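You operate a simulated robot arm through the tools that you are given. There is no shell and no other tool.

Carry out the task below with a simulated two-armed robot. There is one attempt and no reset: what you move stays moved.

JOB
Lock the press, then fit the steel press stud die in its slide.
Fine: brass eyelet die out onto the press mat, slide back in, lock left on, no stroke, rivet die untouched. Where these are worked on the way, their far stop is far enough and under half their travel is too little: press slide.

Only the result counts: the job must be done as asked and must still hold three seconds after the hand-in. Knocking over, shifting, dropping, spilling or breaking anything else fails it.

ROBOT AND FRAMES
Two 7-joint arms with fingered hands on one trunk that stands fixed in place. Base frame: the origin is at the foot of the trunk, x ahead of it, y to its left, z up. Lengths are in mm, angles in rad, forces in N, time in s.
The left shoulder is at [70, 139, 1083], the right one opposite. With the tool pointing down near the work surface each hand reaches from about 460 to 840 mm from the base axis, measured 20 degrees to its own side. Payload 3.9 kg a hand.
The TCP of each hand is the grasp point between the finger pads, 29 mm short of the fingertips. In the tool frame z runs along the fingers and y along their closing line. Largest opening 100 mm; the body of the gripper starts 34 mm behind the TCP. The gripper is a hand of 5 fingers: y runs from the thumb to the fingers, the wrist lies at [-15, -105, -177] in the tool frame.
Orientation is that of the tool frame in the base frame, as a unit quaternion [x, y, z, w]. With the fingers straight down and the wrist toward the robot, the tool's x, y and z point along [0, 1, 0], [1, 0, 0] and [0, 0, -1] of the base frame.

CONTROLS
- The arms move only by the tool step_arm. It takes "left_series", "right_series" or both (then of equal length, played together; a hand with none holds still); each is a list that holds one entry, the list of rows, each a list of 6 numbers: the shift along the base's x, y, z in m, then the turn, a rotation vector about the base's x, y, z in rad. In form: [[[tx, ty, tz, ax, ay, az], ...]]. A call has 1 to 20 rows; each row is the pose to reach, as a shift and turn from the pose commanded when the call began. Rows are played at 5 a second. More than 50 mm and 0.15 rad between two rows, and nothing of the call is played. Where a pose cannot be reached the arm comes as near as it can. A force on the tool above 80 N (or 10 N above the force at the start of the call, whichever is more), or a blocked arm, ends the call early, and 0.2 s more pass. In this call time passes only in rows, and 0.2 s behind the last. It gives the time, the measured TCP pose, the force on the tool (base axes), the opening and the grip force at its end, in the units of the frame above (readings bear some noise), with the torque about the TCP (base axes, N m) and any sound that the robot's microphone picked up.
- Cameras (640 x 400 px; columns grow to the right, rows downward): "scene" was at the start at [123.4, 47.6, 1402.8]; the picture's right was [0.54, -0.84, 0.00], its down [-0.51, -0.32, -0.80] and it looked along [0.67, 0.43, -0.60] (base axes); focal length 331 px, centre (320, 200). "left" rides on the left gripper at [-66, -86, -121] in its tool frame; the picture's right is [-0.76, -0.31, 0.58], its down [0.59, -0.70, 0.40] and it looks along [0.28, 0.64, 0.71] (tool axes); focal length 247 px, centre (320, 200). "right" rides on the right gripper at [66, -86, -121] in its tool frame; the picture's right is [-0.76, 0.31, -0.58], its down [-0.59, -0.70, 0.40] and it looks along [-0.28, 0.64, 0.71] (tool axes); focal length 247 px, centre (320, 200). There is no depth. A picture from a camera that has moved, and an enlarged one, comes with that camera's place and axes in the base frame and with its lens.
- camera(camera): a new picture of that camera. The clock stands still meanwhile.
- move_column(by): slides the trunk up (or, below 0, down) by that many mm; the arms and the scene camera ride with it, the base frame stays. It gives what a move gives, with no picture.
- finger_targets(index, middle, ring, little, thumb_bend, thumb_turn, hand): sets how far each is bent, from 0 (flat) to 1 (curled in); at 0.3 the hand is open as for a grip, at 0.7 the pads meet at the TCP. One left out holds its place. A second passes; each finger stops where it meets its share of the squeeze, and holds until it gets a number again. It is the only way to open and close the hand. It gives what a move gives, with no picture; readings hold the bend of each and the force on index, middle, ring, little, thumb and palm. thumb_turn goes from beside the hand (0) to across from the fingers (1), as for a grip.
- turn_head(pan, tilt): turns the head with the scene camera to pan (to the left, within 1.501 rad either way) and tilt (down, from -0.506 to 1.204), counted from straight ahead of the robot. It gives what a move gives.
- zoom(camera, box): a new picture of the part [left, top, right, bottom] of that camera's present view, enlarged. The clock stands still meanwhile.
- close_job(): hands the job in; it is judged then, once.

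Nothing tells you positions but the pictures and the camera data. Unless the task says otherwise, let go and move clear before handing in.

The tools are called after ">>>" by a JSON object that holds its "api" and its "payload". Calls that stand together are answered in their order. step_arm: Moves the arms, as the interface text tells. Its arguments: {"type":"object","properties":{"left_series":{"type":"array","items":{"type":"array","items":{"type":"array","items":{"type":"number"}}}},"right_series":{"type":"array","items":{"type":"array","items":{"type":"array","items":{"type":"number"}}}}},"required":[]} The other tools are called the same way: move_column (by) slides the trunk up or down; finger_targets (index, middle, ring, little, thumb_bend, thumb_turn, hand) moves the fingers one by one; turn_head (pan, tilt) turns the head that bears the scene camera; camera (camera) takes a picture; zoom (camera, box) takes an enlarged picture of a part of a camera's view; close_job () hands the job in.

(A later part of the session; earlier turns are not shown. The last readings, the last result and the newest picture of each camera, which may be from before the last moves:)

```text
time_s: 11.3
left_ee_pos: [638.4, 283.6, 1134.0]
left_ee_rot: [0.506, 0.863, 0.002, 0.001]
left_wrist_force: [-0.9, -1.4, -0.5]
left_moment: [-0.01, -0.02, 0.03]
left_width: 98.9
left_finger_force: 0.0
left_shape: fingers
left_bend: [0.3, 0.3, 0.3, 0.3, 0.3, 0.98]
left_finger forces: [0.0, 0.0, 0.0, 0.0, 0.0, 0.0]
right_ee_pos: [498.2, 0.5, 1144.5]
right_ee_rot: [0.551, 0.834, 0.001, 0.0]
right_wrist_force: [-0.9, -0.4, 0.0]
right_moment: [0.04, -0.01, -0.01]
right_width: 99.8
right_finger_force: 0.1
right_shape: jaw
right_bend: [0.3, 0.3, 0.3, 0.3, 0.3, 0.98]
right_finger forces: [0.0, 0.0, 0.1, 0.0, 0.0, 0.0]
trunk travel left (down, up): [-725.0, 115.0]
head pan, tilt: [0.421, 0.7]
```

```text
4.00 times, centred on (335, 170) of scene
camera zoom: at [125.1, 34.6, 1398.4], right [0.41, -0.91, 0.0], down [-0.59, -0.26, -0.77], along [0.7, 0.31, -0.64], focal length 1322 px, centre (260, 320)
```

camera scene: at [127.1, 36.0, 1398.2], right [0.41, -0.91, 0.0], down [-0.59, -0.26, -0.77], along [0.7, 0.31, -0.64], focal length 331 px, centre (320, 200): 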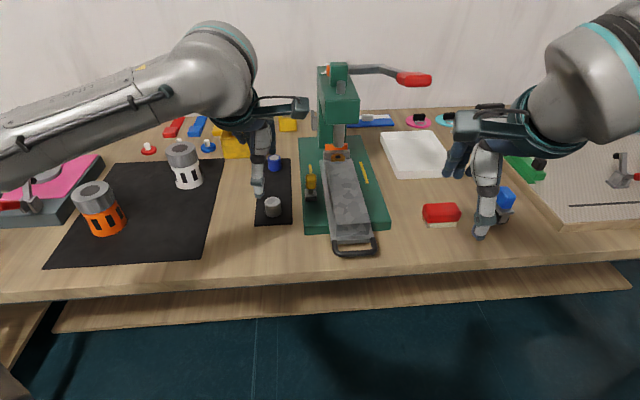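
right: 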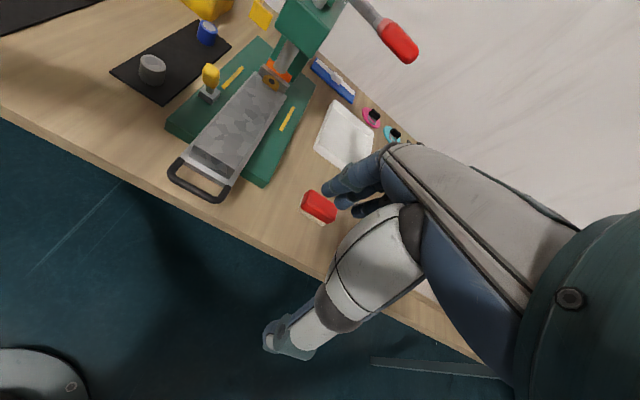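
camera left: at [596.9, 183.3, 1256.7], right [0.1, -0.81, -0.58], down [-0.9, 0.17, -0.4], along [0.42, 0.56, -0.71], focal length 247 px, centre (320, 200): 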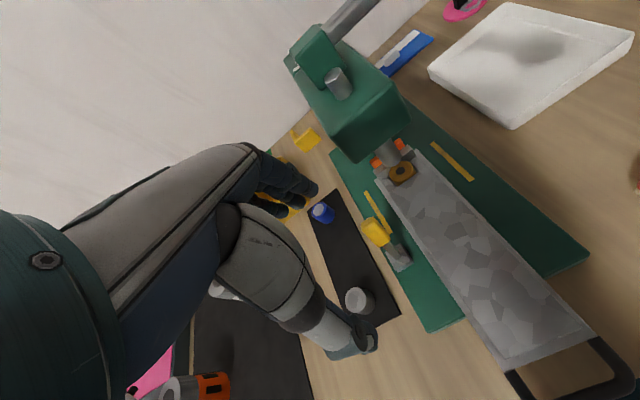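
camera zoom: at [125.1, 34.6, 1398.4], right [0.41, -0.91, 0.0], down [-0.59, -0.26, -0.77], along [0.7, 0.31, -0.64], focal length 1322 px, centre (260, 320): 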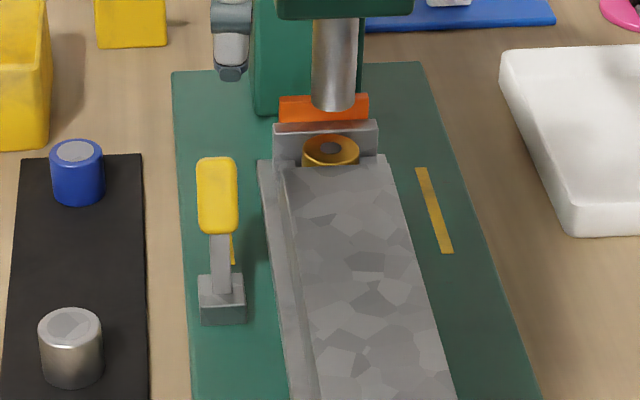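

The lever is holding in its new position, so the press is locked. Next is the slide handle, so I'll take fresh enlarged views of it to fix its position.

>>> {"api": "zoom", "payload": {"camera": "scene", "box": [310, 215, 400, 271]}}

>>> {"api": "zoom", "payload": {"camera": "right", "box": [150, 130, 270, 205]}}

>>> {"api": "zoom", "payload": {"camera": "left", "box": [480, 290, 640, 400]}}

```text
7.11 times, centred on (355, 243) of scene
camera zoom: at [125.1, 34.6, 1398.4], right [0.41, -0.91, 0.0], down [-0.59, -0.26, -0.77], along [0.7, 0.31, -0.64], focal length 2351 px, centre (71, -106)
```

zoom: 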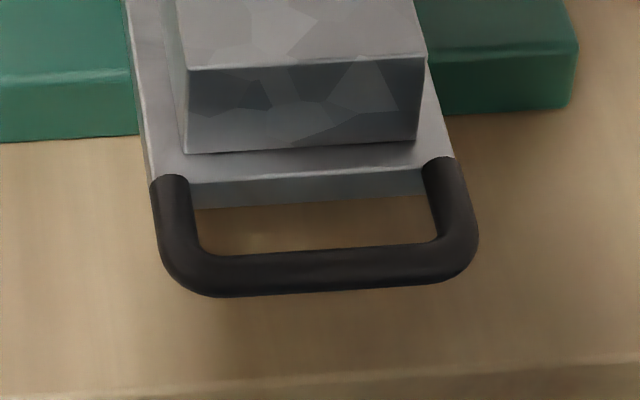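

```text
5.33 times, centred on (210, 168) of right
camera zoom: at [392.7, 25.0, 1265.2], right [0.58, -0.58, 0.58], down [-0.41, -0.82, -0.4], along [0.7, -0.01, -0.71], focal length 1317 px, centre (907, 373)
```

zoom: 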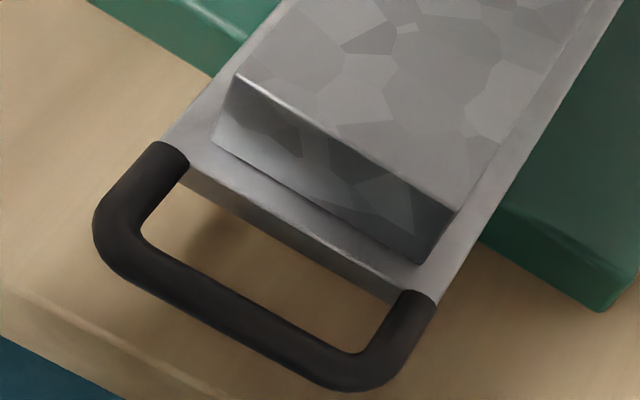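

```text
3.64 times, centred on (560, 345) of left
camera zoom: at [596.9, 183.3, 1256.7], right [0.1, -0.81, -0.58], down [-0.9, 0.17, -0.4], along [0.42, 0.56, -0.71], focal length 898 px, centre (-553, -327)
```

zoom: 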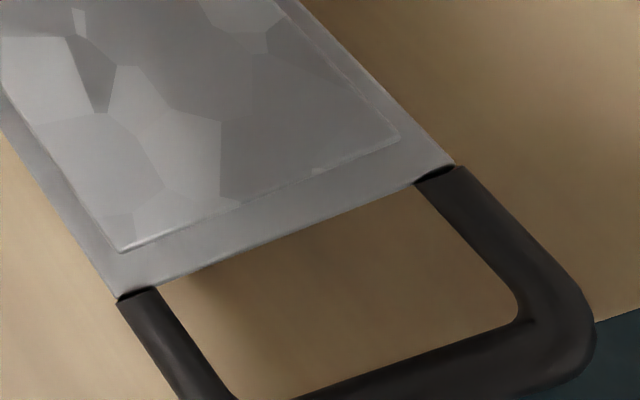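

The handle bar centre is at about (551, 148, 895) with a finger gap of roughly 27 mm behind it. Before the left hand goes there I'll move the right hand aside, so the hands don't collide, and turn it to watch from the right.

>>> {"api": "step_arm", "payload": {"right_series": [[[0.0, -0.04, 0.01, 0, 0, 0.1], [0.0, -0.08, 0.02, 0, 0, 0.2], [0.0, -0.12, 0.02, 0, 0, 0.3], [0.0, -0.16, 0.02, 0, 0, 0.4], [0.0, -0.2, 0.02, 0, 0, 0.5], [0.0, -0.24, 0.02, 0, 0, 0.6]]]}}

>>> {"api": "finger_targets", "payload": {"hand": "left", "index": 0.6, "middle": 0.6, "ring": 1.0, "little": 1.0, "thumb_bend": 0.4}}

>>> {"api": "camera", "payload": {"camera": "right"}}

>>> {"api": "camera", "payload": {"camera": "scene"}}

>>> {"api": "zoom", "payload": {"camera": "left", "box": [220, 130, 400, 370]}}

```text
time_s: 12.7
left_ee_pos: [642.2, 287.0, 1130.9]
left_ee_rot: [0.506, 0.862, -0.001, 0.0]
left_wrist_force: [-0.6, 0.7, -1.2]
left_moment: [-0.06, 0.0, -0.04]
left_width: 99.1
left_finger_force: 0.0
left_shape: fingers
left_bend: [0.3, 0.3, 0.3, 0.3, 0.3, 0.98]
left_finger forces: [0.0, 0.1, 0.0, 0.0, 0.1, 0.1]
right_ee_pos: [487.4, -133.8, 1132.7]
right_ee_rot: [0.529, 0.848, 0.009, 0.043]
right_wrist_force: [0.3, 0.4, -0.5]
right_moment: [-0.06, 0.02, 0.0]
right_width: 100.0
right_finger_force: 0.1
right_shape: jaw
right_bend: [0.3, 0.3, 0.3, 0.3, 0.3, 0.98]
right_finger forces: [0.0, 0.0, 0.0, 0.0, 0.1, 0.1]
right hand out of reach, approached as far as the arm can: row 2, 3, 4, 5, 6
trunk travel left (down, up): [-725.0, 115.0]
head pan, tilt: [0.421, 0.7]
```

```text
time_s: 13.7
left_ee_pos: [641.5, 284.4, 1133.7]
left_ee_rot: [0.506, 0.862, 0.0, -0.001]
left_wrist_force: [-0.6, 0.5, -0.1]
left_moment: [0.02, -0.01, 0.01]
left_width: 50.7
left_finger_force: 0.0
left_shape: fingers
left_bend: [0.6, 0.6, 1.0, 1.0, 0.4, 0.98]
left_finger forces: [0.0, 0.0, 0.1, 0.0, 0.1, 0.0]
right_ee_pos: [485.7, -135.4, 1135.1]
right_ee_rot: [0.53, 0.847, 0.011, 0.044]
right_wrist_force: [-0.2, 0.2, 0.9]
right_moment: [-0.01, 0.02, 0.0]
right_width: 100.1
right_finger_force: 0.1
right_shape: jaw
right_bend: [0.3, 0.3, 0.3, 0.3, 0.3, 0.98]
right_finger forces: [0.0, 0.0, 0.0, 0.1, 0.0, 0.1]
trunk travel left (down, up): [-725.0, 115.0]
head pan, tilt: [0.421, 0.7]
```

```text
taken
camera right: at [369.9, -111.7, 1245.3], right [0.56, -0.53, 0.64], down [-0.34, -0.85, -0.41], along [0.76, 0.01, -0.65], focal length 247 px, centre (320, 200)
```

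right: 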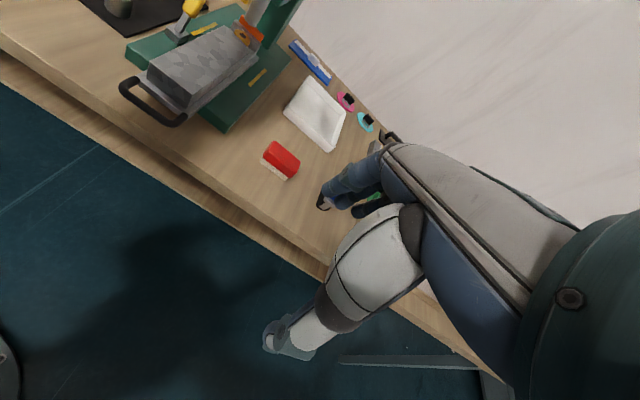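

```text
taken
camera scene: at [127.7, 35.9, 1398.1], right [0.41, -0.91, 0.0], down [-0.59, -0.26, -0.76], along [0.7, 0.31, -0.64], focal length 331 px, centre (320, 200)
```

scene: 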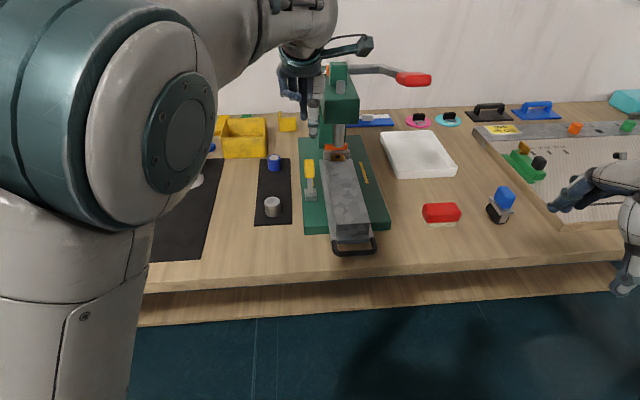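

```text
1.67 times, centred on (310, 250) of left
camera zoom: at [599.7, 184.5, 1254.9], right [0.1, -0.81, -0.58], down [-0.9, 0.17, -0.4], along [0.42, 0.56, -0.71], focal length 412 px, centre (337, 117)
```

zoom: 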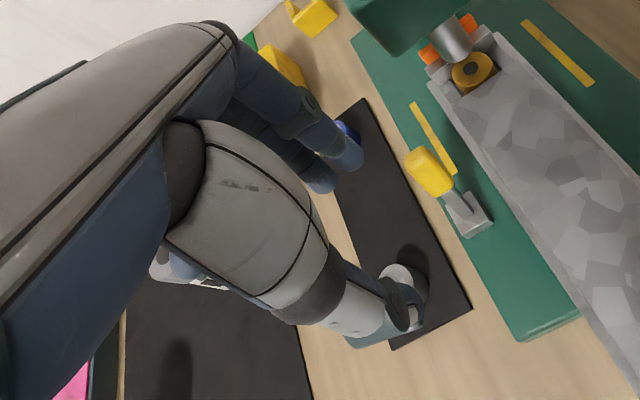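

The right hand couldn't reach that twisted pose and stopped partway, clear of the left. I'll turn it back so it settles further out to the right.

>>> {"api": "step_arm", "payload": {"right_series": [[[0.0, 0.0, 0.0, 0, 0, -0.12], [0.0, 0.0, 0.0, 0, 0, -0.24], [0.0, 0.0, 0.0, 0, 0, -0.36], [0.0, 0.0, 0.0, 0, 0, -0.48], [0.0, 0.0, 0.0, 0, 0, -0.6]]]}}

>>> {"api": "camera", "payload": {"camera": "right"}}

>>> {"api": "camera", "payload": {"camera": "scene"}}

```text
time_s: 14.9
left_ee_pos: [639.9, 284.7, 1133.5]
left_ee_rot: [0.506, 0.863, -0.001, 0.0]
left_wrist_force: [-0.6, 0.7, 0.8]
left_moment: [0.0, -0.01, 0.06]
left_width: 50.9
left_finger_force: 0.0
left_shape: fingers
left_bend: [0.6, 0.6, 1.0, 1.0, 0.4, 0.98]
left_finger forces: [0.0, 0.0, 0.0, 0.0, 0.0, 0.0]
right_ee_pos: [487.6, -137.8, 1133.2]
right_ee_rot: [0.756, 0.653, -0.003, 0.046]
right_wrist_force: [0.2, -0.3, -0.2]
right_moment: [-0.04, 0.0, 0.02]
right_width: 99.9
right_finger_force: 0.2
right_shape: jaw
right_bend: [0.3, 0.3, 0.3, 0.3, 0.3, 0.98]
right_finger forces: [0.0, 0.0, 0.0, 0.0, 0.0, 0.0]
trunk travel left (down, up): [-725.0, 115.0]
head pan, tilt: [0.421, 0.7]
```

```text
taken
camera right: at [406.7, -52.3, 1244.3], right [0.16, -0.75, 0.64], down [-0.76, -0.51, -0.41], along [0.63, -0.42, -0.65], focal length 247 px, centre (320, 200)
```

right: 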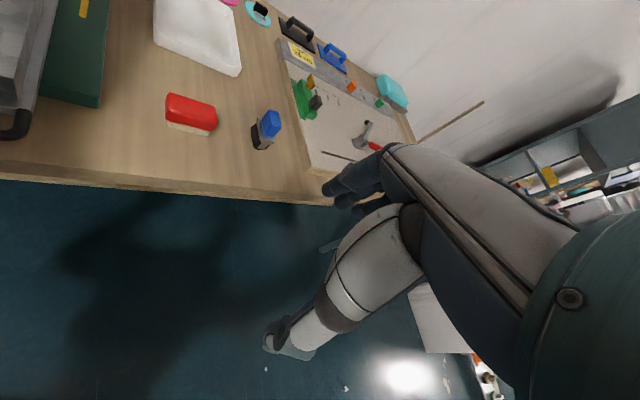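

```text
taken
camera scene: at [127.6, 36.5, 1398.1], right [0.41, -0.91, 0.0], down [-0.59, -0.26, -0.76], along [0.7, 0.31, -0.64], focal length 331 px, centre (320, 200)
```

scene: 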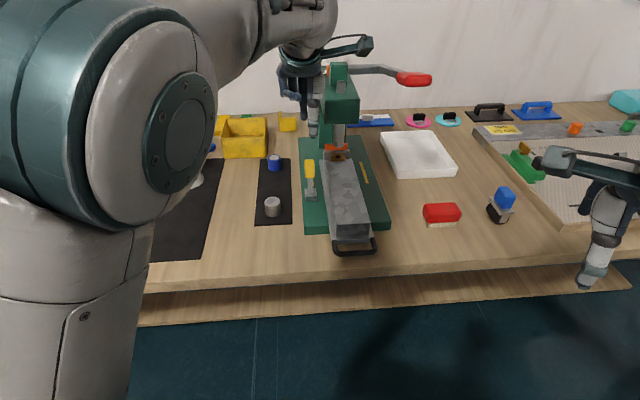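

The right hand is reachable again, so I'll shift it further right and up, out of the way, while still facing the bench.

>>> {"api": "step_arm", "payload": {"right_series": [[[0.01, -0.04, 0.02, 0, 0, 0.1], [0.02, -0.08, 0.04, 0, 0, 0.2], [0.03, -0.12, 0.06, 0, 0, 0.3], [0.04, -0.14, 0.08, 0, 0, 0.4]]]}}

>>> {"api": "camera", "payload": {"camera": "right"}}

```text
time_s: 15.9
left_ee_pos: [641.9, 283.5, 1132.9]
left_ee_rot: [0.506, 0.862, -0.001, 0.0]
left_wrist_force: [0.4, 0.2, -0.4]
left_moment: [-0.03, 0.01, 0.04]
left_width: 50.8
left_finger_force: 0.1
left_shape: fingers
left_bend: [0.6, 0.6, 1.0, 1.0, 0.4, 0.98]
left_finger forces: [0.0, 0.0, 0.1, 0.1, 0.0, 0.0]
right_ee_pos: [512.9, -237.9, 1184.0]
right_ee_rot: [0.669, 0.742, 0.004, 0.045]
right_wrist_force: [-0.2, -0.1, 0.8]
right_moment: [-0.01, 0.03, 0.01]
right_width: 99.6
right_finger_force: 0.1
right_shape: jaw
right_bend: [0.3, 0.3, 0.3, 0.3, 0.3, 0.98]
right_finger forces: [0.1, 0.1, 0.0, 0.1, 0.0, 0.0]
right hand out of reach, approached as far as the arm can: row 3, 4
trunk travel left (down, up): [-725.0, 115.0]
head pan, tilt: [0.421, 0.7]
```

```text
taken
camera right: at [412.9, -175.8, 1294.5], right [0.34, -0.69, 0.64], down [-0.61, -0.68, -0.41], along [0.72, -0.25, -0.65], focal length 247 px, centre (320, 200)
```

right: 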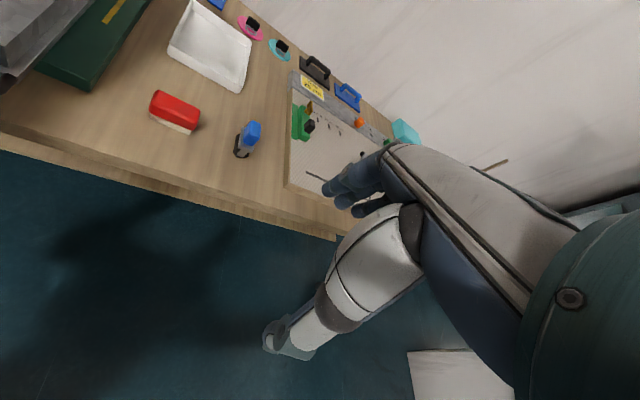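

The right hand is parked well clear. Now I'll bring the left hand above the slide handle, slightly right of the bar's centre so index and middle both fit inside it.

>>> {"api": "step_arm", "payload": {"left_series": [[[-0.017, -0.029, -0.02, 0, 0, 0], [-0.034, -0.058, -0.04, 0, 0, 0], [-0.051, -0.087, -0.065, 0, 0, 0], [-0.068, -0.116, -0.1, 0, 0, 0], [-0.085, -0.145, -0.134, 0, 0, 0]]]}}

>>> {"api": "camera", "payload": {"camera": "scene"}}

>>> {"api": "zoom", "payload": {"camera": "scene", "box": [270, 140, 440, 280]}}

>>> {"api": "camera", "payload": {"camera": "left"}}

```text
time_s: 17.1
left_ee_pos: [553.9, 144.8, 999.4]
left_ee_rot: [0.498, 0.867, -0.014, 0.006]
left_wrist_force: [-0.4, 0.3, 0.7]
left_moment: [-0.03, -0.02, -0.02]
left_width: 50.6
left_finger_force: 0.0
left_shape: fingers
left_bend: [0.6, 0.6, 1.0, 1.0, 0.4, 0.98]
left_finger forces: [0.1, 0.0, 0.1, 0.0, 0.0, 0.1]
right_ee_pos: [512.2, -239.2, 1183.0]
right_ee_rot: [0.668, 0.743, 0.003, 0.044]
right_wrist_force: [-0.3, 0.7, -0.4]
right_moment: [-0.01, -0.03, 0.02]
right_width: 99.9
right_finger_force: 0.0
right_shape: jaw
right_bend: [0.3, 0.3, 0.3, 0.3, 0.3, 0.98]
right_finger forces: [0.0, 0.0, 0.1, 0.0, 0.1, 0.1]
trunk travel left (down, up): [-725.0, 115.0]
head pan, tilt: [0.421, 0.7]
```

```text
taken
camera scene: at [127.3, 34.7, 1398.2], right [0.41, -0.91, 0.0], down [-0.59, -0.26, -0.77], along [0.7, 0.31, -0.64], focal length 331 px, centre (320, 200)
```

scene: 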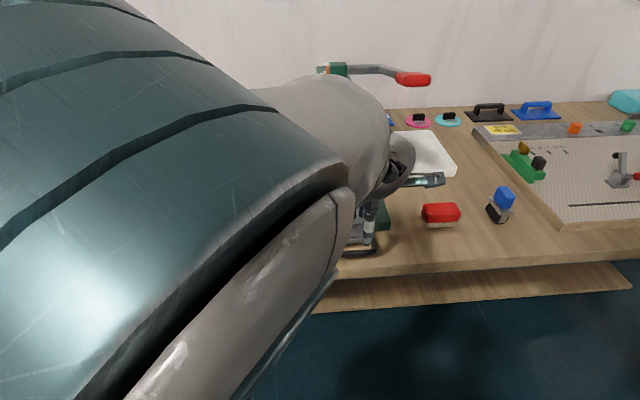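

```text
2.86 times, centred on (355, 210) of scene
camera zoom: at [127.3, 34.7, 1398.2], right [0.41, -0.91, 0.0], down [-0.59, -0.26, -0.77], along [0.7, 0.31, -0.64], focal length 944 px, centre (220, 171)
```

zoom: 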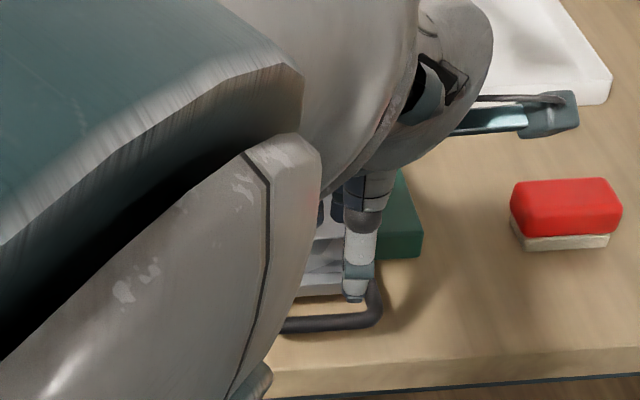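

```text
taken
camera left: at [515.3, 47.9, 1125.5], right [0.11, -0.83, -0.55], down [-0.9, 0.14, -0.4], along [0.41, 0.55, -0.73], focal length 247 px, centre (320, 200)
```

left: 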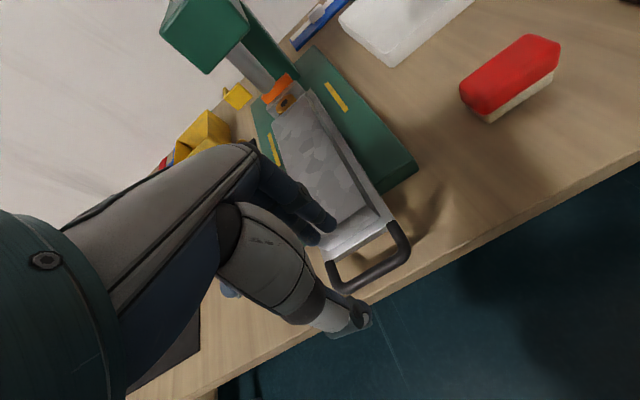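

The hand is above the handle but the pose is slightly off, so the arm may be near its folded limit. I'll hold briefly and re-read the pose.

>>> {"api": "step_arm", "payload": {"left_series": [[[0, 0, 0, 0, 0, 0], [0, 0, 0, 0, 0, 0]]]}}

>>> {"api": "zoom", "payload": {"camera": "left", "box": [220, 150, 440, 350]}}

```text
time_s: 17.7
left_ee_pos: [555.1, 142.5, 1002.7]
left_ee_rot: [0.502, 0.865, -0.012, 0.009]
left_wrist_force: [-0.2, -0.3, 0.5]
left_moment: [0.02, -0.02, 0.01]
left_width: 50.8
left_finger_force: 0.0
left_shape: fingers
left_bend: [0.6, 0.6, 1.0, 1.0, 0.4, 0.98]
left_finger forces: [0.0, 0.0, 0.0, 0.0, 0.0, 0.0]
right_ee_pos: [513.0, -237.8, 1183.2]
right_ee_rot: [0.668, 0.743, 0.003, 0.045]
right_wrist_force: [-0.3, -0.3, -0.4]
right_moment: [0.01, -0.01, 0.01]
right_width: 99.9
right_finger_force: 0.0
right_shape: jaw
right_bend: [0.3, 0.3, 0.3, 0.3, 0.3, 0.98]
right_finger forces: [0.1, 0.1, 0.0, 0.0, 0.1, 0.1]
trunk travel left (down, up): [-725.0, 115.0]
head pan, tilt: [0.421, 0.7]
```

```text
2.00 times, centred on (330, 250) of left
camera zoom: at [514.6, 46.1, 1127.4], right [0.11, -0.83, -0.55], down [-0.9, 0.15, -0.4], along [0.42, 0.54, -0.73], focal length 494 px, centre (300, 100)
```

zoom: 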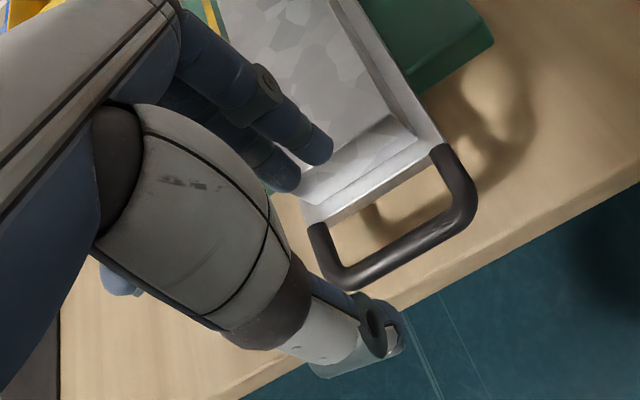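

The left arm is cramped in this pose, so I'll change plan. The right hand will work the handle, since it has better reach there, and the left hand will move aside and handle the dies. Left goes first, up and to the left, turning its fingers toward the right.

>>> {"api": "step_arm", "payload": {"left_series": [[[0.0, 0.01, 0.04, 0, 0, -0.1], [-0.006, 0.04, 0.07, 0, 0, -0.23], [-0.012, 0.08, 0.09, 0, 0, -0.36], [-0.018, 0.12, 0.105, 0, 0, -0.49], [-0.025, 0.16, 0.115, 0, 0, -0.62], [-0.032, 0.195, 0.12, 0, 0, -0.75], [-0.04, 0.22, 0.125, 0, 0, -0.88], [-0.048, 0.24, 0.128, 0, 0, -1.02], [-0.055, 0.258, 0.13, 0, 0, -1.15]]]}}

>>> {"api": "camera", "payload": {"camera": "left"}}

>>> {"api": "camera", "payload": {"camera": "scene"}}

```text
time_s: 19.7
left_ee_pos: [500.9, 395.5, 1128.9]
left_ee_rot: [0.894, 0.447, 0.0, 0.0]
left_wrist_force: [-0.5, 0.0, -1.0]
left_moment: [0.01, 0.02, -0.02]
left_width: 50.4
left_finger_force: 0.1
left_shape: fingers
left_bend: [0.6, 0.6, 1.0, 1.0, 0.4, 0.98]
left_finger forces: [0.0, 0.1, 0.1, 0.1, 0.0, 0.0]
right_ee_pos: [513.1, -236.6, 1183.7]
right_ee_rot: [0.669, 0.742, 0.002, 0.045]
right_wrist_force: [0.0, -0.1, -0.1]
right_moment: [0.03, 0.01, 0.02]
right_width: 100.0
right_finger_force: 0.0
right_shape: jaw
right_bend: [0.3, 0.3, 0.3, 0.3, 0.3, 0.98]
right_finger forces: [0.1, 0.0, 0.1, 0.1, 0.0, 0.1]
trunk travel left (down, up): [-725.0, 115.0]
head pan, tilt: [0.421, 0.7]
```

```text
taken
camera left: at [393.6, 394.6, 1250.9], right [-0.7, -0.42, -0.58], down [-0.21, 0.89, -0.4], along [0.68, -0.16, -0.71], focal length 247 px, centre (320, 200)
```

left: 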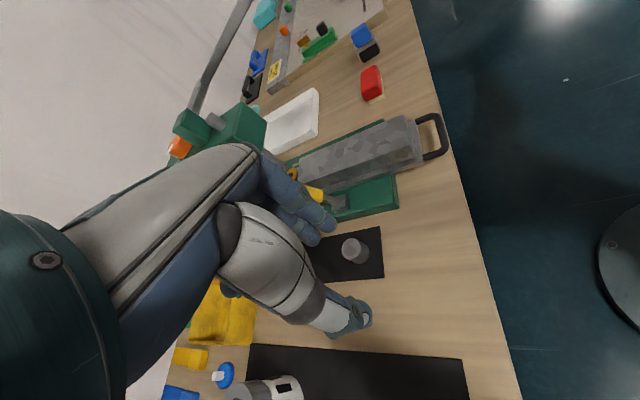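

```text
taken
camera scene: at [127.5, 36.2, 1398.1], right [0.41, -0.91, 0.0], down [-0.59, -0.26, -0.76], along [0.7, 0.31, -0.64], focal length 331 px, centre (320, 200)
```

scene: 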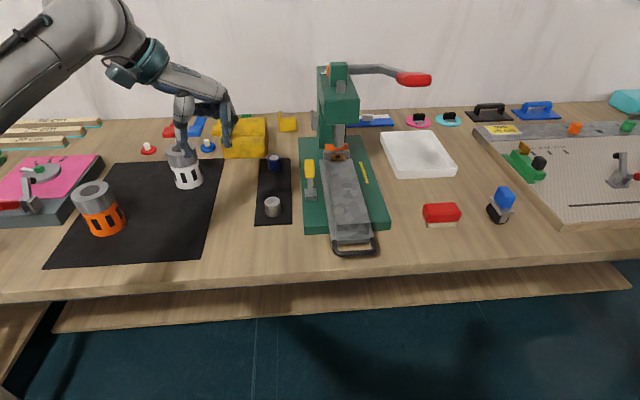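

The left hand is safely out of the way and the press, locked lever and dies all look undisturbed. Now I'll shape the right hand with index and middle ready to hook, ring and little curled, and bring it above the handle.

>>> {"api": "finger_targets", "payload": {"hand": "right", "index": 0.6, "middle": 0.6, "ring": 1.0, "little": 1.0, "thumb_bend": 0.4}}

>>> {"api": "step_arm", "payload": {"right_series": [[[0.003, 0.039, -0.01, 0.003, 0.009, 0.059], [0.007, 0.078, -0.02, 0.007, 0.017, 0.119], [0.01, 0.117, -0.035, 0.01, 0.026, 0.178], [0.014, 0.157, -0.05, 0.013, 0.034, 0.237], [0.017, 0.196, -0.07, 0.017, 0.043, 0.297], [0.02, 0.235, -0.09, 0.02, 0.051, 0.356], [0.024, 0.274, -0.11, 0.023, 0.06, 0.415], [0.027, 0.313, -0.13, 0.026, 0.068, 0.474], [0.03, 0.352, -0.155, 0.03, 0.077, 0.534], [0.034, 0.392, -0.18, 0.033, 0.085, 0.593]]]}}

>>> {"api": "camera", "payload": {"camera": "right"}}

>>> {"api": "camera", "payload": {"camera": "left"}}

>>> {"api": "zoom", "payload": {"camera": "scene", "box": [270, 140, 450, 280]}}

```text
time_s: 20.7
left_ee_pos: [500.8, 395.7, 1129.4]
left_ee_rot: [0.894, 0.448, 0.0, 0.0]
left_wrist_force: [0.7, -0.2, 0.1]
left_moment: [0.01, 0.0, -0.01]
left_width: 50.8
left_finger_force: 0.0
left_shape: fingers
left_bend: [0.6, 0.6, 1.0, 1.0, 0.4, 0.98]
left_finger forces: [0.1, 0.0, 0.0, 0.0, 0.0, 0.0]
right_ee_pos: [513.4, -237.3, 1184.3]
right_ee_rot: [0.668, 0.743, 0.003, 0.045]
right_wrist_force: [0.3, -0.5, -0.4]
right_moment: [0.02, 0.04, 0.02]
right_width: 51.0
right_finger_force: 0.0
right_shape: fingers
right_bend: [0.6, 0.6, 1.0, 1.0, 0.4, 0.98]
right_finger forces: [0.0, 0.0, 0.0, 0.0, 0.0, 0.0]
trunk travel left (down, up): [-725.0, 115.0]
head pan, tilt: [0.421, 0.7]
```

```text
time_s: 22.9
left_ee_pos: [501.5, 396.5, 1128.1]
left_ee_rot: [0.894, 0.448, -0.001, 0.0]
left_wrist_force: [0.0, -0.2, -0.1]
left_moment: [-0.01, -0.03, -0.02]
left_width: 50.8
left_finger_force: 0.0
left_shape: fingers
left_bend: [0.6, 0.6, 1.0, 1.0, 0.4, 0.98]
left_finger forces: [0.0, 0.0, 0.0, 0.1, 0.1, 0.1]
right_ee_pos: [546.8, 157.7, 1001.0]
right_ee_rot: [0.423, 0.906, -0.001, 0.0]
right_wrist_force: [-0.2, -0.5, 0.1]
right_moment: [-0.02, 0.02, 0.02]
right_width: 50.8
right_finger_force: 0.0
right_shape: fingers
right_bend: [0.6, 0.6, 1.0, 1.0, 0.4, 0.98]
right_finger forces: [0.0, 0.0, 0.0, 0.1, 0.0, 0.0]
trunk travel left (down, up): [-725.0, 115.0]
head pan, tilt: [0.421, 0.7]
```

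```text
taken
camera right: at [439.5, 151.9, 1121.9], right [0.72, -0.38, 0.58], down [-0.16, -0.9, -0.4], along [0.67, 0.19, -0.71], focal length 247 px, centre (320, 200)
```

right: 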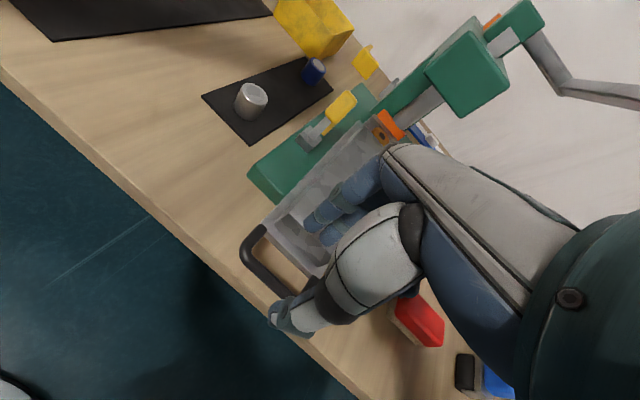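

```text
taken
camera left: at [394.8, 395.2, 1250.1], right [-0.7, -0.42, -0.58], down [-0.21, 0.89, -0.4], along [0.68, -0.16, -0.71], focal length 247 px, centre (320, 200)
```

left: 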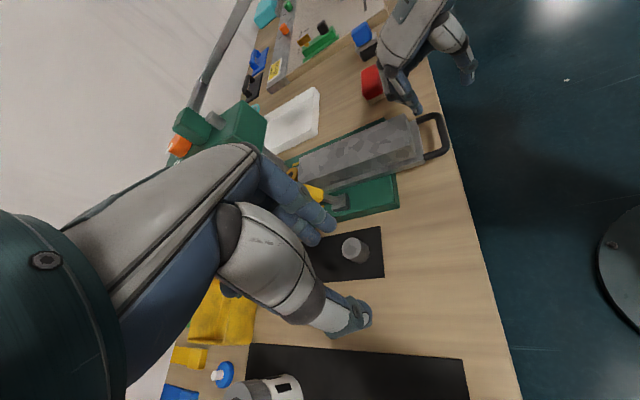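

```text
2.86 times, centred on (360, 210) of scene
camera zoom: at [128.6, 37.5, 1398.0], right [0.41, -0.91, 0.0], down [-0.59, -0.26, -0.76], along [0.7, 0.31, -0.65], focal length 944 px, centre (206, 171)
```

zoom: 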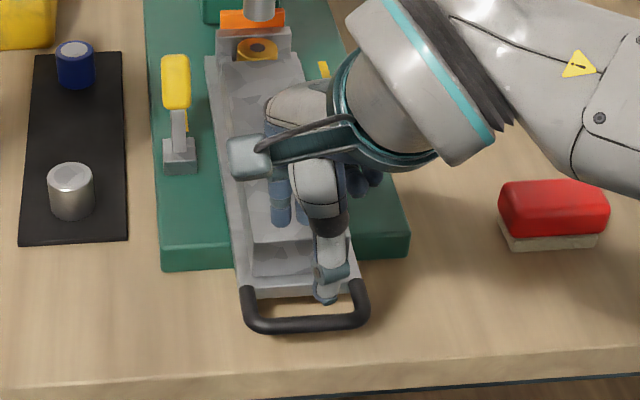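

The right hand is exactly where commanded, yawed 40°. I need to see where the index and middle tips are relative to the grasp point before lowering them into the handle.

>>> {"api": "zoom", "payload": {"camera": "scene", "box": [335, 180, 405, 262]}}

>>> {"api": "zoom", "payload": {"camera": "right", "box": [230, 160, 400, 340]}}

>>> {"api": "zoom", "payload": {"camera": "left", "box": [360, 10, 480, 170]}}

```text
4.88 times, centred on (370, 221) of scene
camera zoom: at [128.6, 37.5, 1398.0], right [0.41, -0.91, 0.0], down [-0.59, -0.26, -0.76], along [0.7, 0.31, -0.65], focal length 1613 px, centre (76, 98)
```

zoom: 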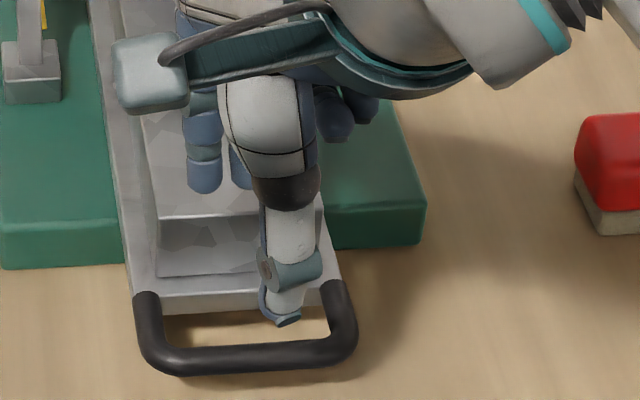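

```text
2.22 times, centred on (315, 250) of right
camera zoom: at [439.5, 151.9, 1121.9], right [0.72, -0.38, 0.58], down [-0.16, -0.9, -0.4], along [0.67, 0.19, -0.71], focal length 549 px, centre (331, 89)
```

zoom: 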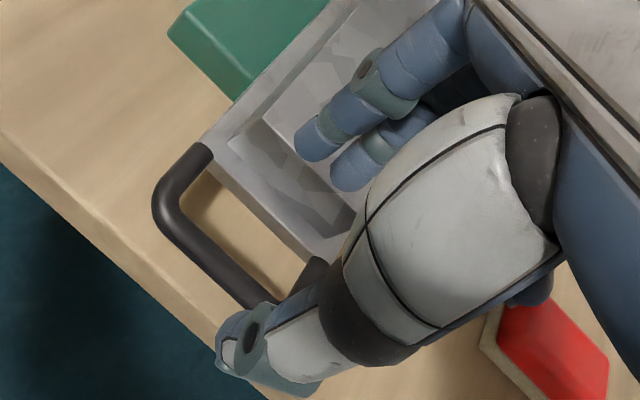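

```text
2.50 times, centred on (420, 90) of left
camera zoom: at [394.8, 395.2, 1250.1], right [-0.7, -0.42, -0.58], down [-0.21, 0.89, -0.4], along [0.68, -0.16, -0.71], focal length 617 px, centre (70, 475)
```

zoom: 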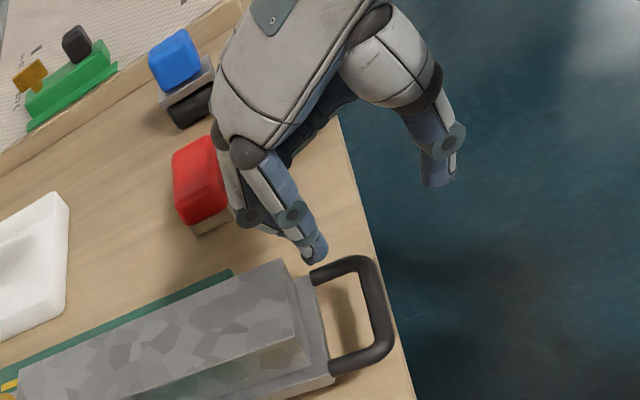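

The index tip is about 5 mm left of the grasp point and the middle about 13 mm right, both about 20 mm forward. I'll square the hand to the slide and shift it so both fingers centre in the handle gap.

>>> {"api": "step_arm", "payload": {"right_series": [[[0.002, -0.003, -0.01, 0, 0, -0.1], [0.003, -0.005, -0.03, 0, 0, -0.2], [0.003, -0.005, -0.03, 0, 0, -0.2]]]}}

>>> {"api": "zoom", "payload": {"camera": "right", "box": [230, 160, 400, 340]}}

>>> {"api": "zoom", "payload": {"camera": "scene", "box": [335, 180, 405, 262]}}

```text
time_s: 23.7
left_ee_pos: [500.7, 395.1, 1129.1]
left_ee_rot: [0.893, 0.45, 0.0, -0.001]
left_wrist_force: [-0.5, 0.2, 0.4]
left_moment: [-0.04, -0.03, 0.0]
left_width: 50.7
left_finger_force: 0.1
left_shape: fingers
left_bend: [0.6, 0.6, 1.0, 1.0, 0.4, 0.98]
left_finger forces: [0.0, 0.1, 0.1, 0.0, 0.0, 0.1]
right_ee_pos: [550.5, 149.8, 971.3]
right_ee_rot: [0.512, 0.859, 0.0, 0.001]
right_wrist_force: [-0.4, 0.2, 0.0]
right_moment: [0.01, 0.01, -0.03]
right_width: 50.8
right_finger_force: 0.1
right_shape: fingers
right_bend: [0.6, 0.6, 1.0, 1.0, 0.4, 0.98]
right_finger forces: [0.1, 0.0, 0.0, 0.0, 0.1, 0.0]
trunk travel left (down, up): [-725.0, 115.0]
head pan, tilt: [0.421, 0.7]
```

```text
2.22 times, centred on (315, 250) of right
camera zoom: at [443.3, 165.8, 1092.2], right [0.63, -0.52, 0.58], down [-0.34, -0.85, -0.4], along [0.7, 0.06, -0.71], focal length 549 px, centre (331, 89)
```

zoom: 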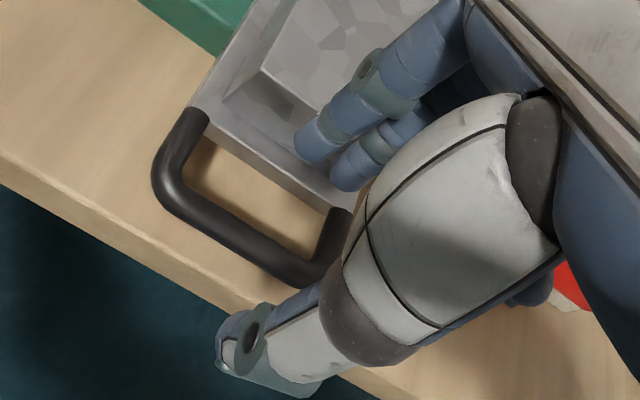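

```text
4.88 times, centred on (370, 221) of scene
camera zoom: at [127.2, 35.2, 1398.2], right [0.41, -0.91, 0.0], down [-0.59, -0.26, -0.77], along [0.7, 0.31, -0.64], focal length 1613 px, centre (76, 98)
```

zoom: 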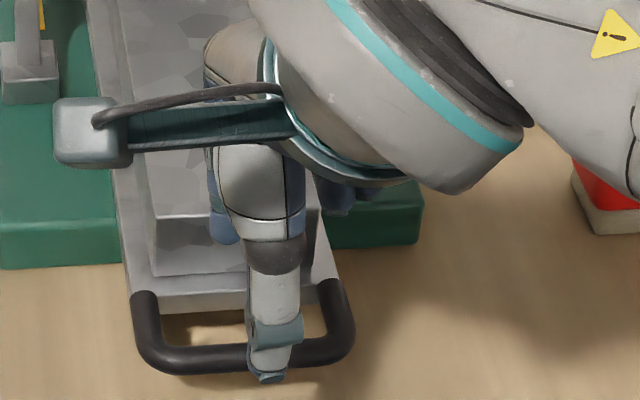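

Both fingers are now centred in the gap between bar and plate, with clearance on all sides. I'll lower the hand so the fingertips reach below the bar but stay above the table.

>>> {"api": "step_arm", "payload": {"right_series": [[[0, 0, -0.025, 0, 0, 0], [0, 0, -0.045, 0, 0, 0], [0, 0, -0.058, 0, 0, 0], [0, 0, -0.067, 0, 0, 0]]]}}

>>> {"api": "zoom", "payload": {"camera": "right", "box": [230, 160, 400, 340]}}

>>> {"api": "zoom", "payload": {"camera": "left", "box": [360, 60, 480, 180]}}

```text
time_s: 24.7
left_ee_pos: [501.0, 395.8, 1129.3]
left_ee_rot: [0.894, 0.449, 0.0, 0.0]
left_wrist_force: [-0.4, -0.1, 0.0]
left_moment: [-0.01, 0.0, -0.03]
left_width: 50.6
left_finger_force: 0.0
left_shape: fingers
left_bend: [0.6, 0.6, 1.0, 1.0, 0.4, 0.98]
left_finger forces: [0.0, 0.1, 0.0, 0.1, 0.0, 0.1]
right_ee_pos: [549.3, 148.5, 903.8]
right_ee_rot: [0.512, 0.859, 0.0, 0.0]
right_wrist_force: [-1.8, 0.2, 0.3]
right_moment: [0.0, -0.04, 0.01]
right_width: 50.7
right_finger_force: 1.4
right_shape: fingers
right_bend: [0.6, 0.61, 1.0, 1.0, 0.4, 0.98]
right_finger forces: [0.0, 2.0, 0.0, 0.0, 0.0, 0.0]
trunk travel left (down, up): [-725.0, 115.0]
head pan, tilt: [0.421, 0.7]
```

```text
2.22 times, centred on (315, 250) of right
camera zoom: at [442.7, 165.5, 1025.0], right [0.63, -0.52, 0.58], down [-0.34, -0.85, -0.4], along [0.7, 0.06, -0.71], focal length 549 px, centre (331, 89)
```

zoom: 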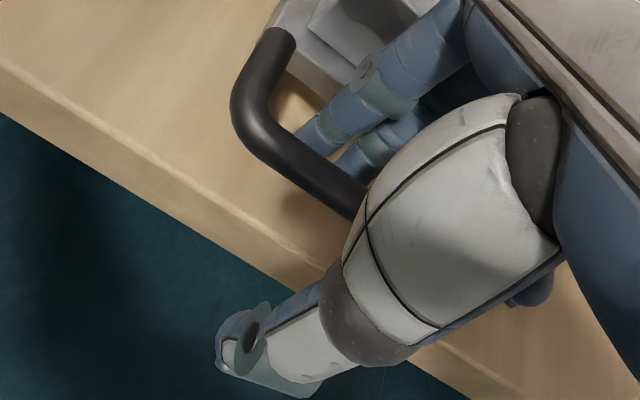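

```text
3.33 times, centred on (420, 120) of left
camera zoom: at [393.6, 393.4, 1251.2], right [-0.7, -0.42, -0.58], down [-0.21, 0.89, -0.4], along [0.68, -0.16, -0.71], focal length 823 px, centre (-13, 467)
```

zoom: 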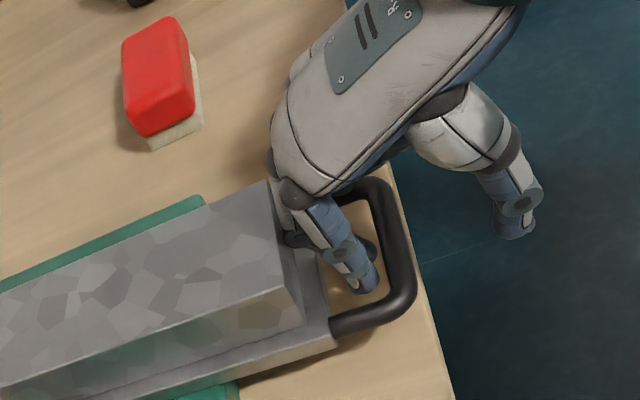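

Index and middle are inside the handle, behind the bar. I'll pull straight back along the slide axis, slowly, and watch the forces.

>>> {"api": "step_arm", "payload": {"right_series": [[[-0.009, -0.005, 0, 0, 0, 0], [-0.018, -0.01, 0, 0, 0, 0], [-0.026, -0.014, 0, 0, 0, 0], [-0.035, -0.019, 0, 0, 0, 0], [-0.044, -0.024, 0, 0, 0, 0], [-0.053, -0.029, 0, 0, 0, 0]]]}}

>>> {"api": "camera", "payload": {"camera": "left"}}

>>> {"api": "camera", "payload": {"camera": "scene"}}

```text
time_s: 26.1
left_ee_pos: [501.2, 396.0, 1129.4]
left_ee_rot: [0.894, 0.448, 0.0, 0.001]
left_wrist_force: [-0.1, 0.6, 0.1]
left_moment: [-0.01, 0.01, 0.0]
left_width: 50.7
left_finger_force: 0.1
left_shape: fingers
left_bend: [0.6, 0.6, 1.0, 1.0, 0.4, 0.98]
left_finger forces: [0.1, 0.0, 0.0, 0.0, 0.0, 0.0]
right_ee_pos: [497.3, 118.8, 904.6]
right_ee_rot: [0.511, 0.86, -0.001, 0.0]
right_wrist_force: [2.9, 3.1, -0.5]
right_moment: [0.04, -0.05, -0.02]
right_width: 55.3
right_finger_force: 2.3
right_shape: fingers
right_bend: [0.57, 0.59, 1.0, 1.0, 0.4, 0.98]
right_finger forces: [3.7, 1.0, 0.0, 0.0, 0.0, 0.0]
trunk travel left (down, up): [-725.0, 115.0]
head pan, tilt: [0.421, 0.7]
```

```text
taken
camera left: at [394.3, 394.0, 1250.8], right [-0.7, -0.42, -0.58], down [-0.21, 0.89, -0.4], along [0.68, -0.16, -0.71], focal length 247 px, centre (320, 200)
```

left: 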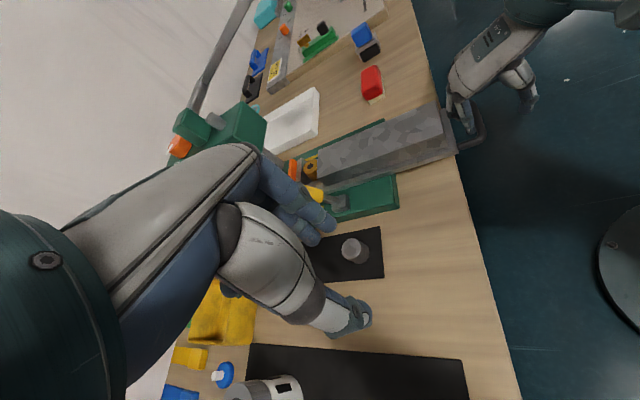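

```text
taken
camera scene: at [128.0, 36.1, 1398.1], right [0.41, -0.91, 0.0], down [-0.59, -0.26, -0.76], along [0.7, 0.31, -0.64], focal length 331 px, centre (320, 200)
```

scene: 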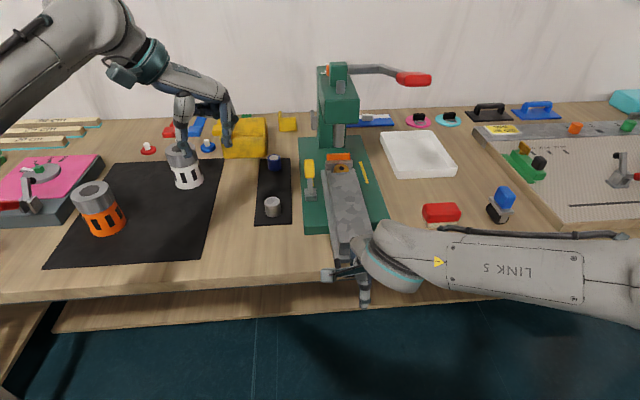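

The slide is coming out smoothly with about 5 N, and the brass die is travelling with it. I'll keep pulling towards the far stop.

>>> {"api": "step_arm", "payload": {"right_series": [[[-0.009, -0.005, 0, 0, 0, 0], [-0.018, -0.01, 0, 0, 0, 0], [-0.026, -0.014, 0, 0, 0, 0], [-0.035, -0.019, 0, 0, 0, 0], [-0.044, -0.024, 0, 0, 0, 0], [-0.053, -0.029, 0, 0, 0, 0]]]}}

>>> {"api": "camera", "payload": {"camera": "scene"}}

>>> {"api": "zoom", "payload": {"camera": "left", "box": [270, 20, 550, 220]}}

```text
time_s: 27.5
left_ee_pos: [500.9, 395.0, 1129.0]
left_ee_rot: [0.894, 0.448, 0.0, 0.001]
left_wrist_force: [-0.2, -0.9, 0.6]
left_moment: [0.0, -0.02, 0.0]
left_width: 50.9
left_finger_force: 0.1
left_shape: fingers
left_bend: [0.6, 0.6, 1.0, 1.0, 0.4, 0.98]
left_finger forces: [0.1, 0.0, 0.0, 0.0, 0.0, 0.0]
right_ee_pos: [444.8, 91.0, 905.6]
right_ee_rot: [0.511, 0.859, 0.0, 0.0]
right_wrist_force: [4.8, 1.7, -2.7]
right_moment: [-0.02, -0.05, -0.04]
right_width: 54.9
right_finger_force: 2.7
right_shape: fingers
right_bend: [0.57, 0.59, 1.0, 1.0, 0.4, 0.98]
right_finger forces: [3.8, 1.3, 0.0, 0.0, 0.1, 0.0]
trunk travel left (down, up): [-725.0, 115.0]
head pan, tilt: [0.421, 0.7]
```

```text
taken
camera scene: at [128.3, 35.7, 1398.1], right [0.41, -0.91, 0.0], down [-0.59, -0.26, -0.76], along [0.7, 0.31, -0.64], focal length 331 px, centre (320, 200)
```

scene: 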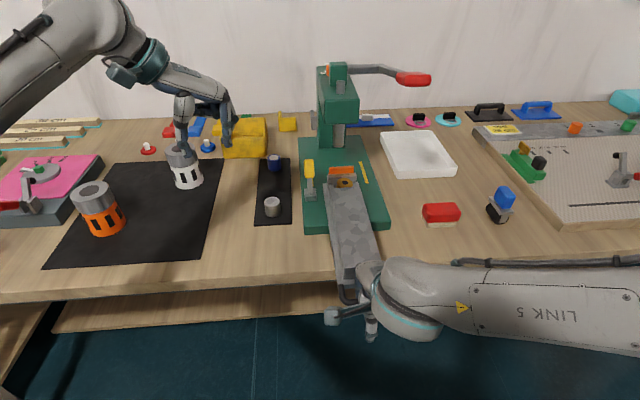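

```text
2.00 times, centred on (410, 120) of left
camera zoom: at [394.5, 393.6, 1250.8], right [-0.7, -0.42, -0.58], down [-0.21, 0.89, -0.4], along [0.68, -0.16, -0.71], focal length 494 px, centre (140, 360)
```

zoom: 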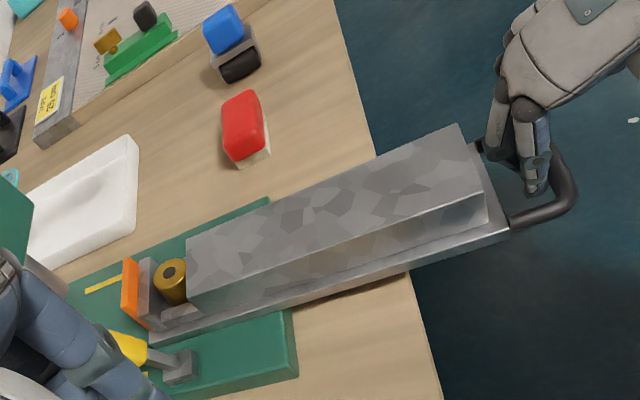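

Still sliding freely at about 107 mm, and the orange plate is part of the slide. I'll continue in smaller steps until it stops.

>>> {"api": "step_arm", "payload": {"right_series": [[[-0.007, -0.004, 0, 0, 0, 0], [-0.014, -0.008, 0, 0, 0, 0], [-0.021, -0.0115, 0, 0, 0, 0], [-0.028, -0.015, 0, 0, 0, 0]]]}}

>>> {"api": "zoom", "payload": {"camera": "left", "box": [270, 20, 550, 220]}}

```text
time_s: 28.5
left_ee_pos: [501.2, 395.7, 1129.0]
left_ee_rot: [0.894, 0.449, -0.001, 0.0]
left_wrist_force: [0.2, -0.3, 1.2]
left_moment: [0.0, 0.0, 0.04]
left_width: 50.5
left_finger_force: 0.1
left_shape: fingers
left_bend: [0.6, 0.6, 1.0, 1.0, 0.4, 0.98]
left_finger forces: [0.1, 0.0, 0.1, 0.1, 0.0, 0.1]
right_ee_pos: [417.6, 75.8, 904.9]
right_ee_rot: [0.511, 0.86, -0.001, 0.0]
right_wrist_force: [5.0, 2.7, 0.7]
right_moment: [0.08, -0.03, 0.0]
right_width: 54.8
right_finger_force: 1.9
right_shape: fingers
right_bend: [0.57, 0.59, 1.0, 1.0, 0.4, 0.98]
right_finger forces: [3.8, 0.9, 0.1, 0.0, 0.1, 0.1]
trunk travel left (down, up): [-725.0, 115.0]
head pan, tilt: [0.421, 0.7]
```

```text
2.00 times, centred on (410, 120) of left
camera zoom: at [394.2, 393.8, 1250.9], right [-0.7, -0.42, -0.58], down [-0.21, 0.89, -0.4], along [0.68, -0.16, -0.71], focal length 494 px, centre (140, 360)
```

zoom: 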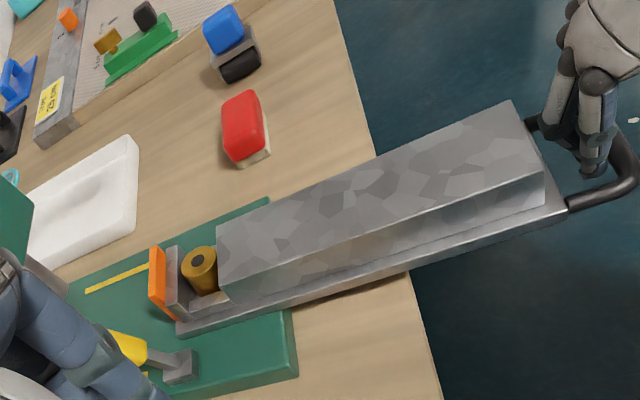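

It's at about 138 mm and still free. I'll keep going another 30 mm.

>>> {"api": "step_arm", "payload": {"right_series": [[[-0.007, -0.004, 0, 0, 0, 0], [-0.014, -0.008, 0, 0, 0, 0], [-0.021, -0.0115, 0, 0, 0, 0], [-0.028, -0.015, 0, 0, 0, 0]]]}}

>>> {"api": "zoom", "payload": {"camera": "left", "box": [270, 20, 550, 220]}}

>>> {"api": "camera", "payload": {"camera": "scene"}}

```text
time_s: 29.5
left_ee_pos: [504.1, 398.4, 1125.1]
left_ee_rot: [0.894, 0.449, -0.002, 0.0]
left_wrist_force: [0.3, 0.1, 0.4]
left_moment: [-0.01, 0.02, 0.02]
left_width: 50.6
left_finger_force: 0.1
left_shape: fingers
left_bend: [0.6, 0.6, 1.0, 1.0, 0.4, 0.98]
left_finger forces: [0.1, 0.0, 0.0, 0.1, 0.0, 0.0]
right_ee_pos: [394.9, 63.1, 906.5]
right_ee_rot: [0.513, 0.858, 0.002, 0.0]
right_wrist_force: [30.5, 14.4, 6.7]
right_moment: [0.28, -0.57, 0.0]
right_width: 71.1
right_finger_force: 16.5
right_shape: fingers
right_bend: [0.43, 0.49, 1.0, 1.0, 0.4, 0.98]
right_finger forces: [20.4, 12.7, 0.0, 0.1, 0.0, 0.0]
trunk travel left (down, up): [-725.0, 115.0]
head pan, tilt: [0.421, 0.7]
```

```text
2.00 times, centred on (410, 120) of left
camera zoom: at [398.9, 396.5, 1248.4], right [-0.7, -0.43, -0.57], down [-0.21, 0.89, -0.4], along [0.68, -0.16, -0.72], focal length 494 px, centre (140, 360)
```

zoom: 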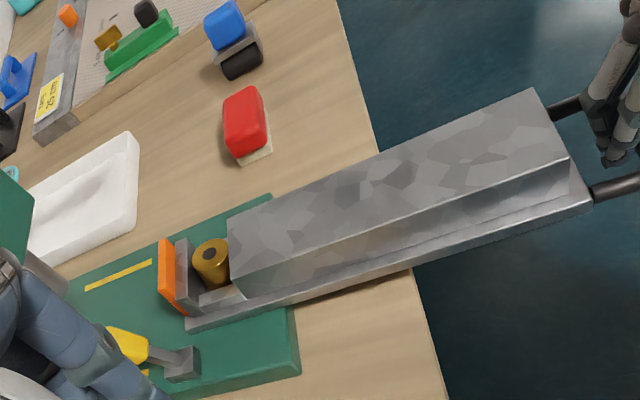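

```text
taken
camera scene: at [133.3, 38.9, 1397.6], right [0.41, -0.91, 0.0], down [-0.59, -0.27, -0.76], along [0.7, 0.31, -0.65], focal length 331 px, centre (320, 200)
```

scene: 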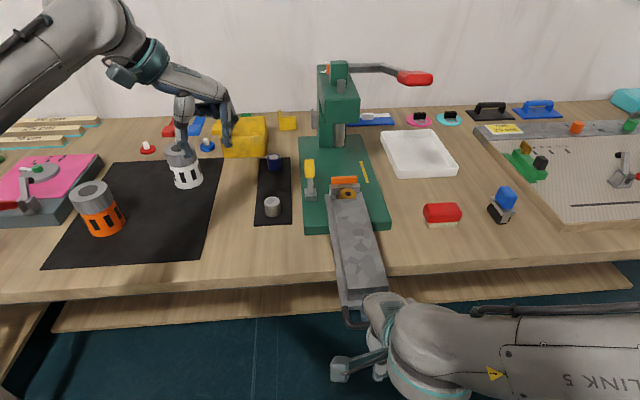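

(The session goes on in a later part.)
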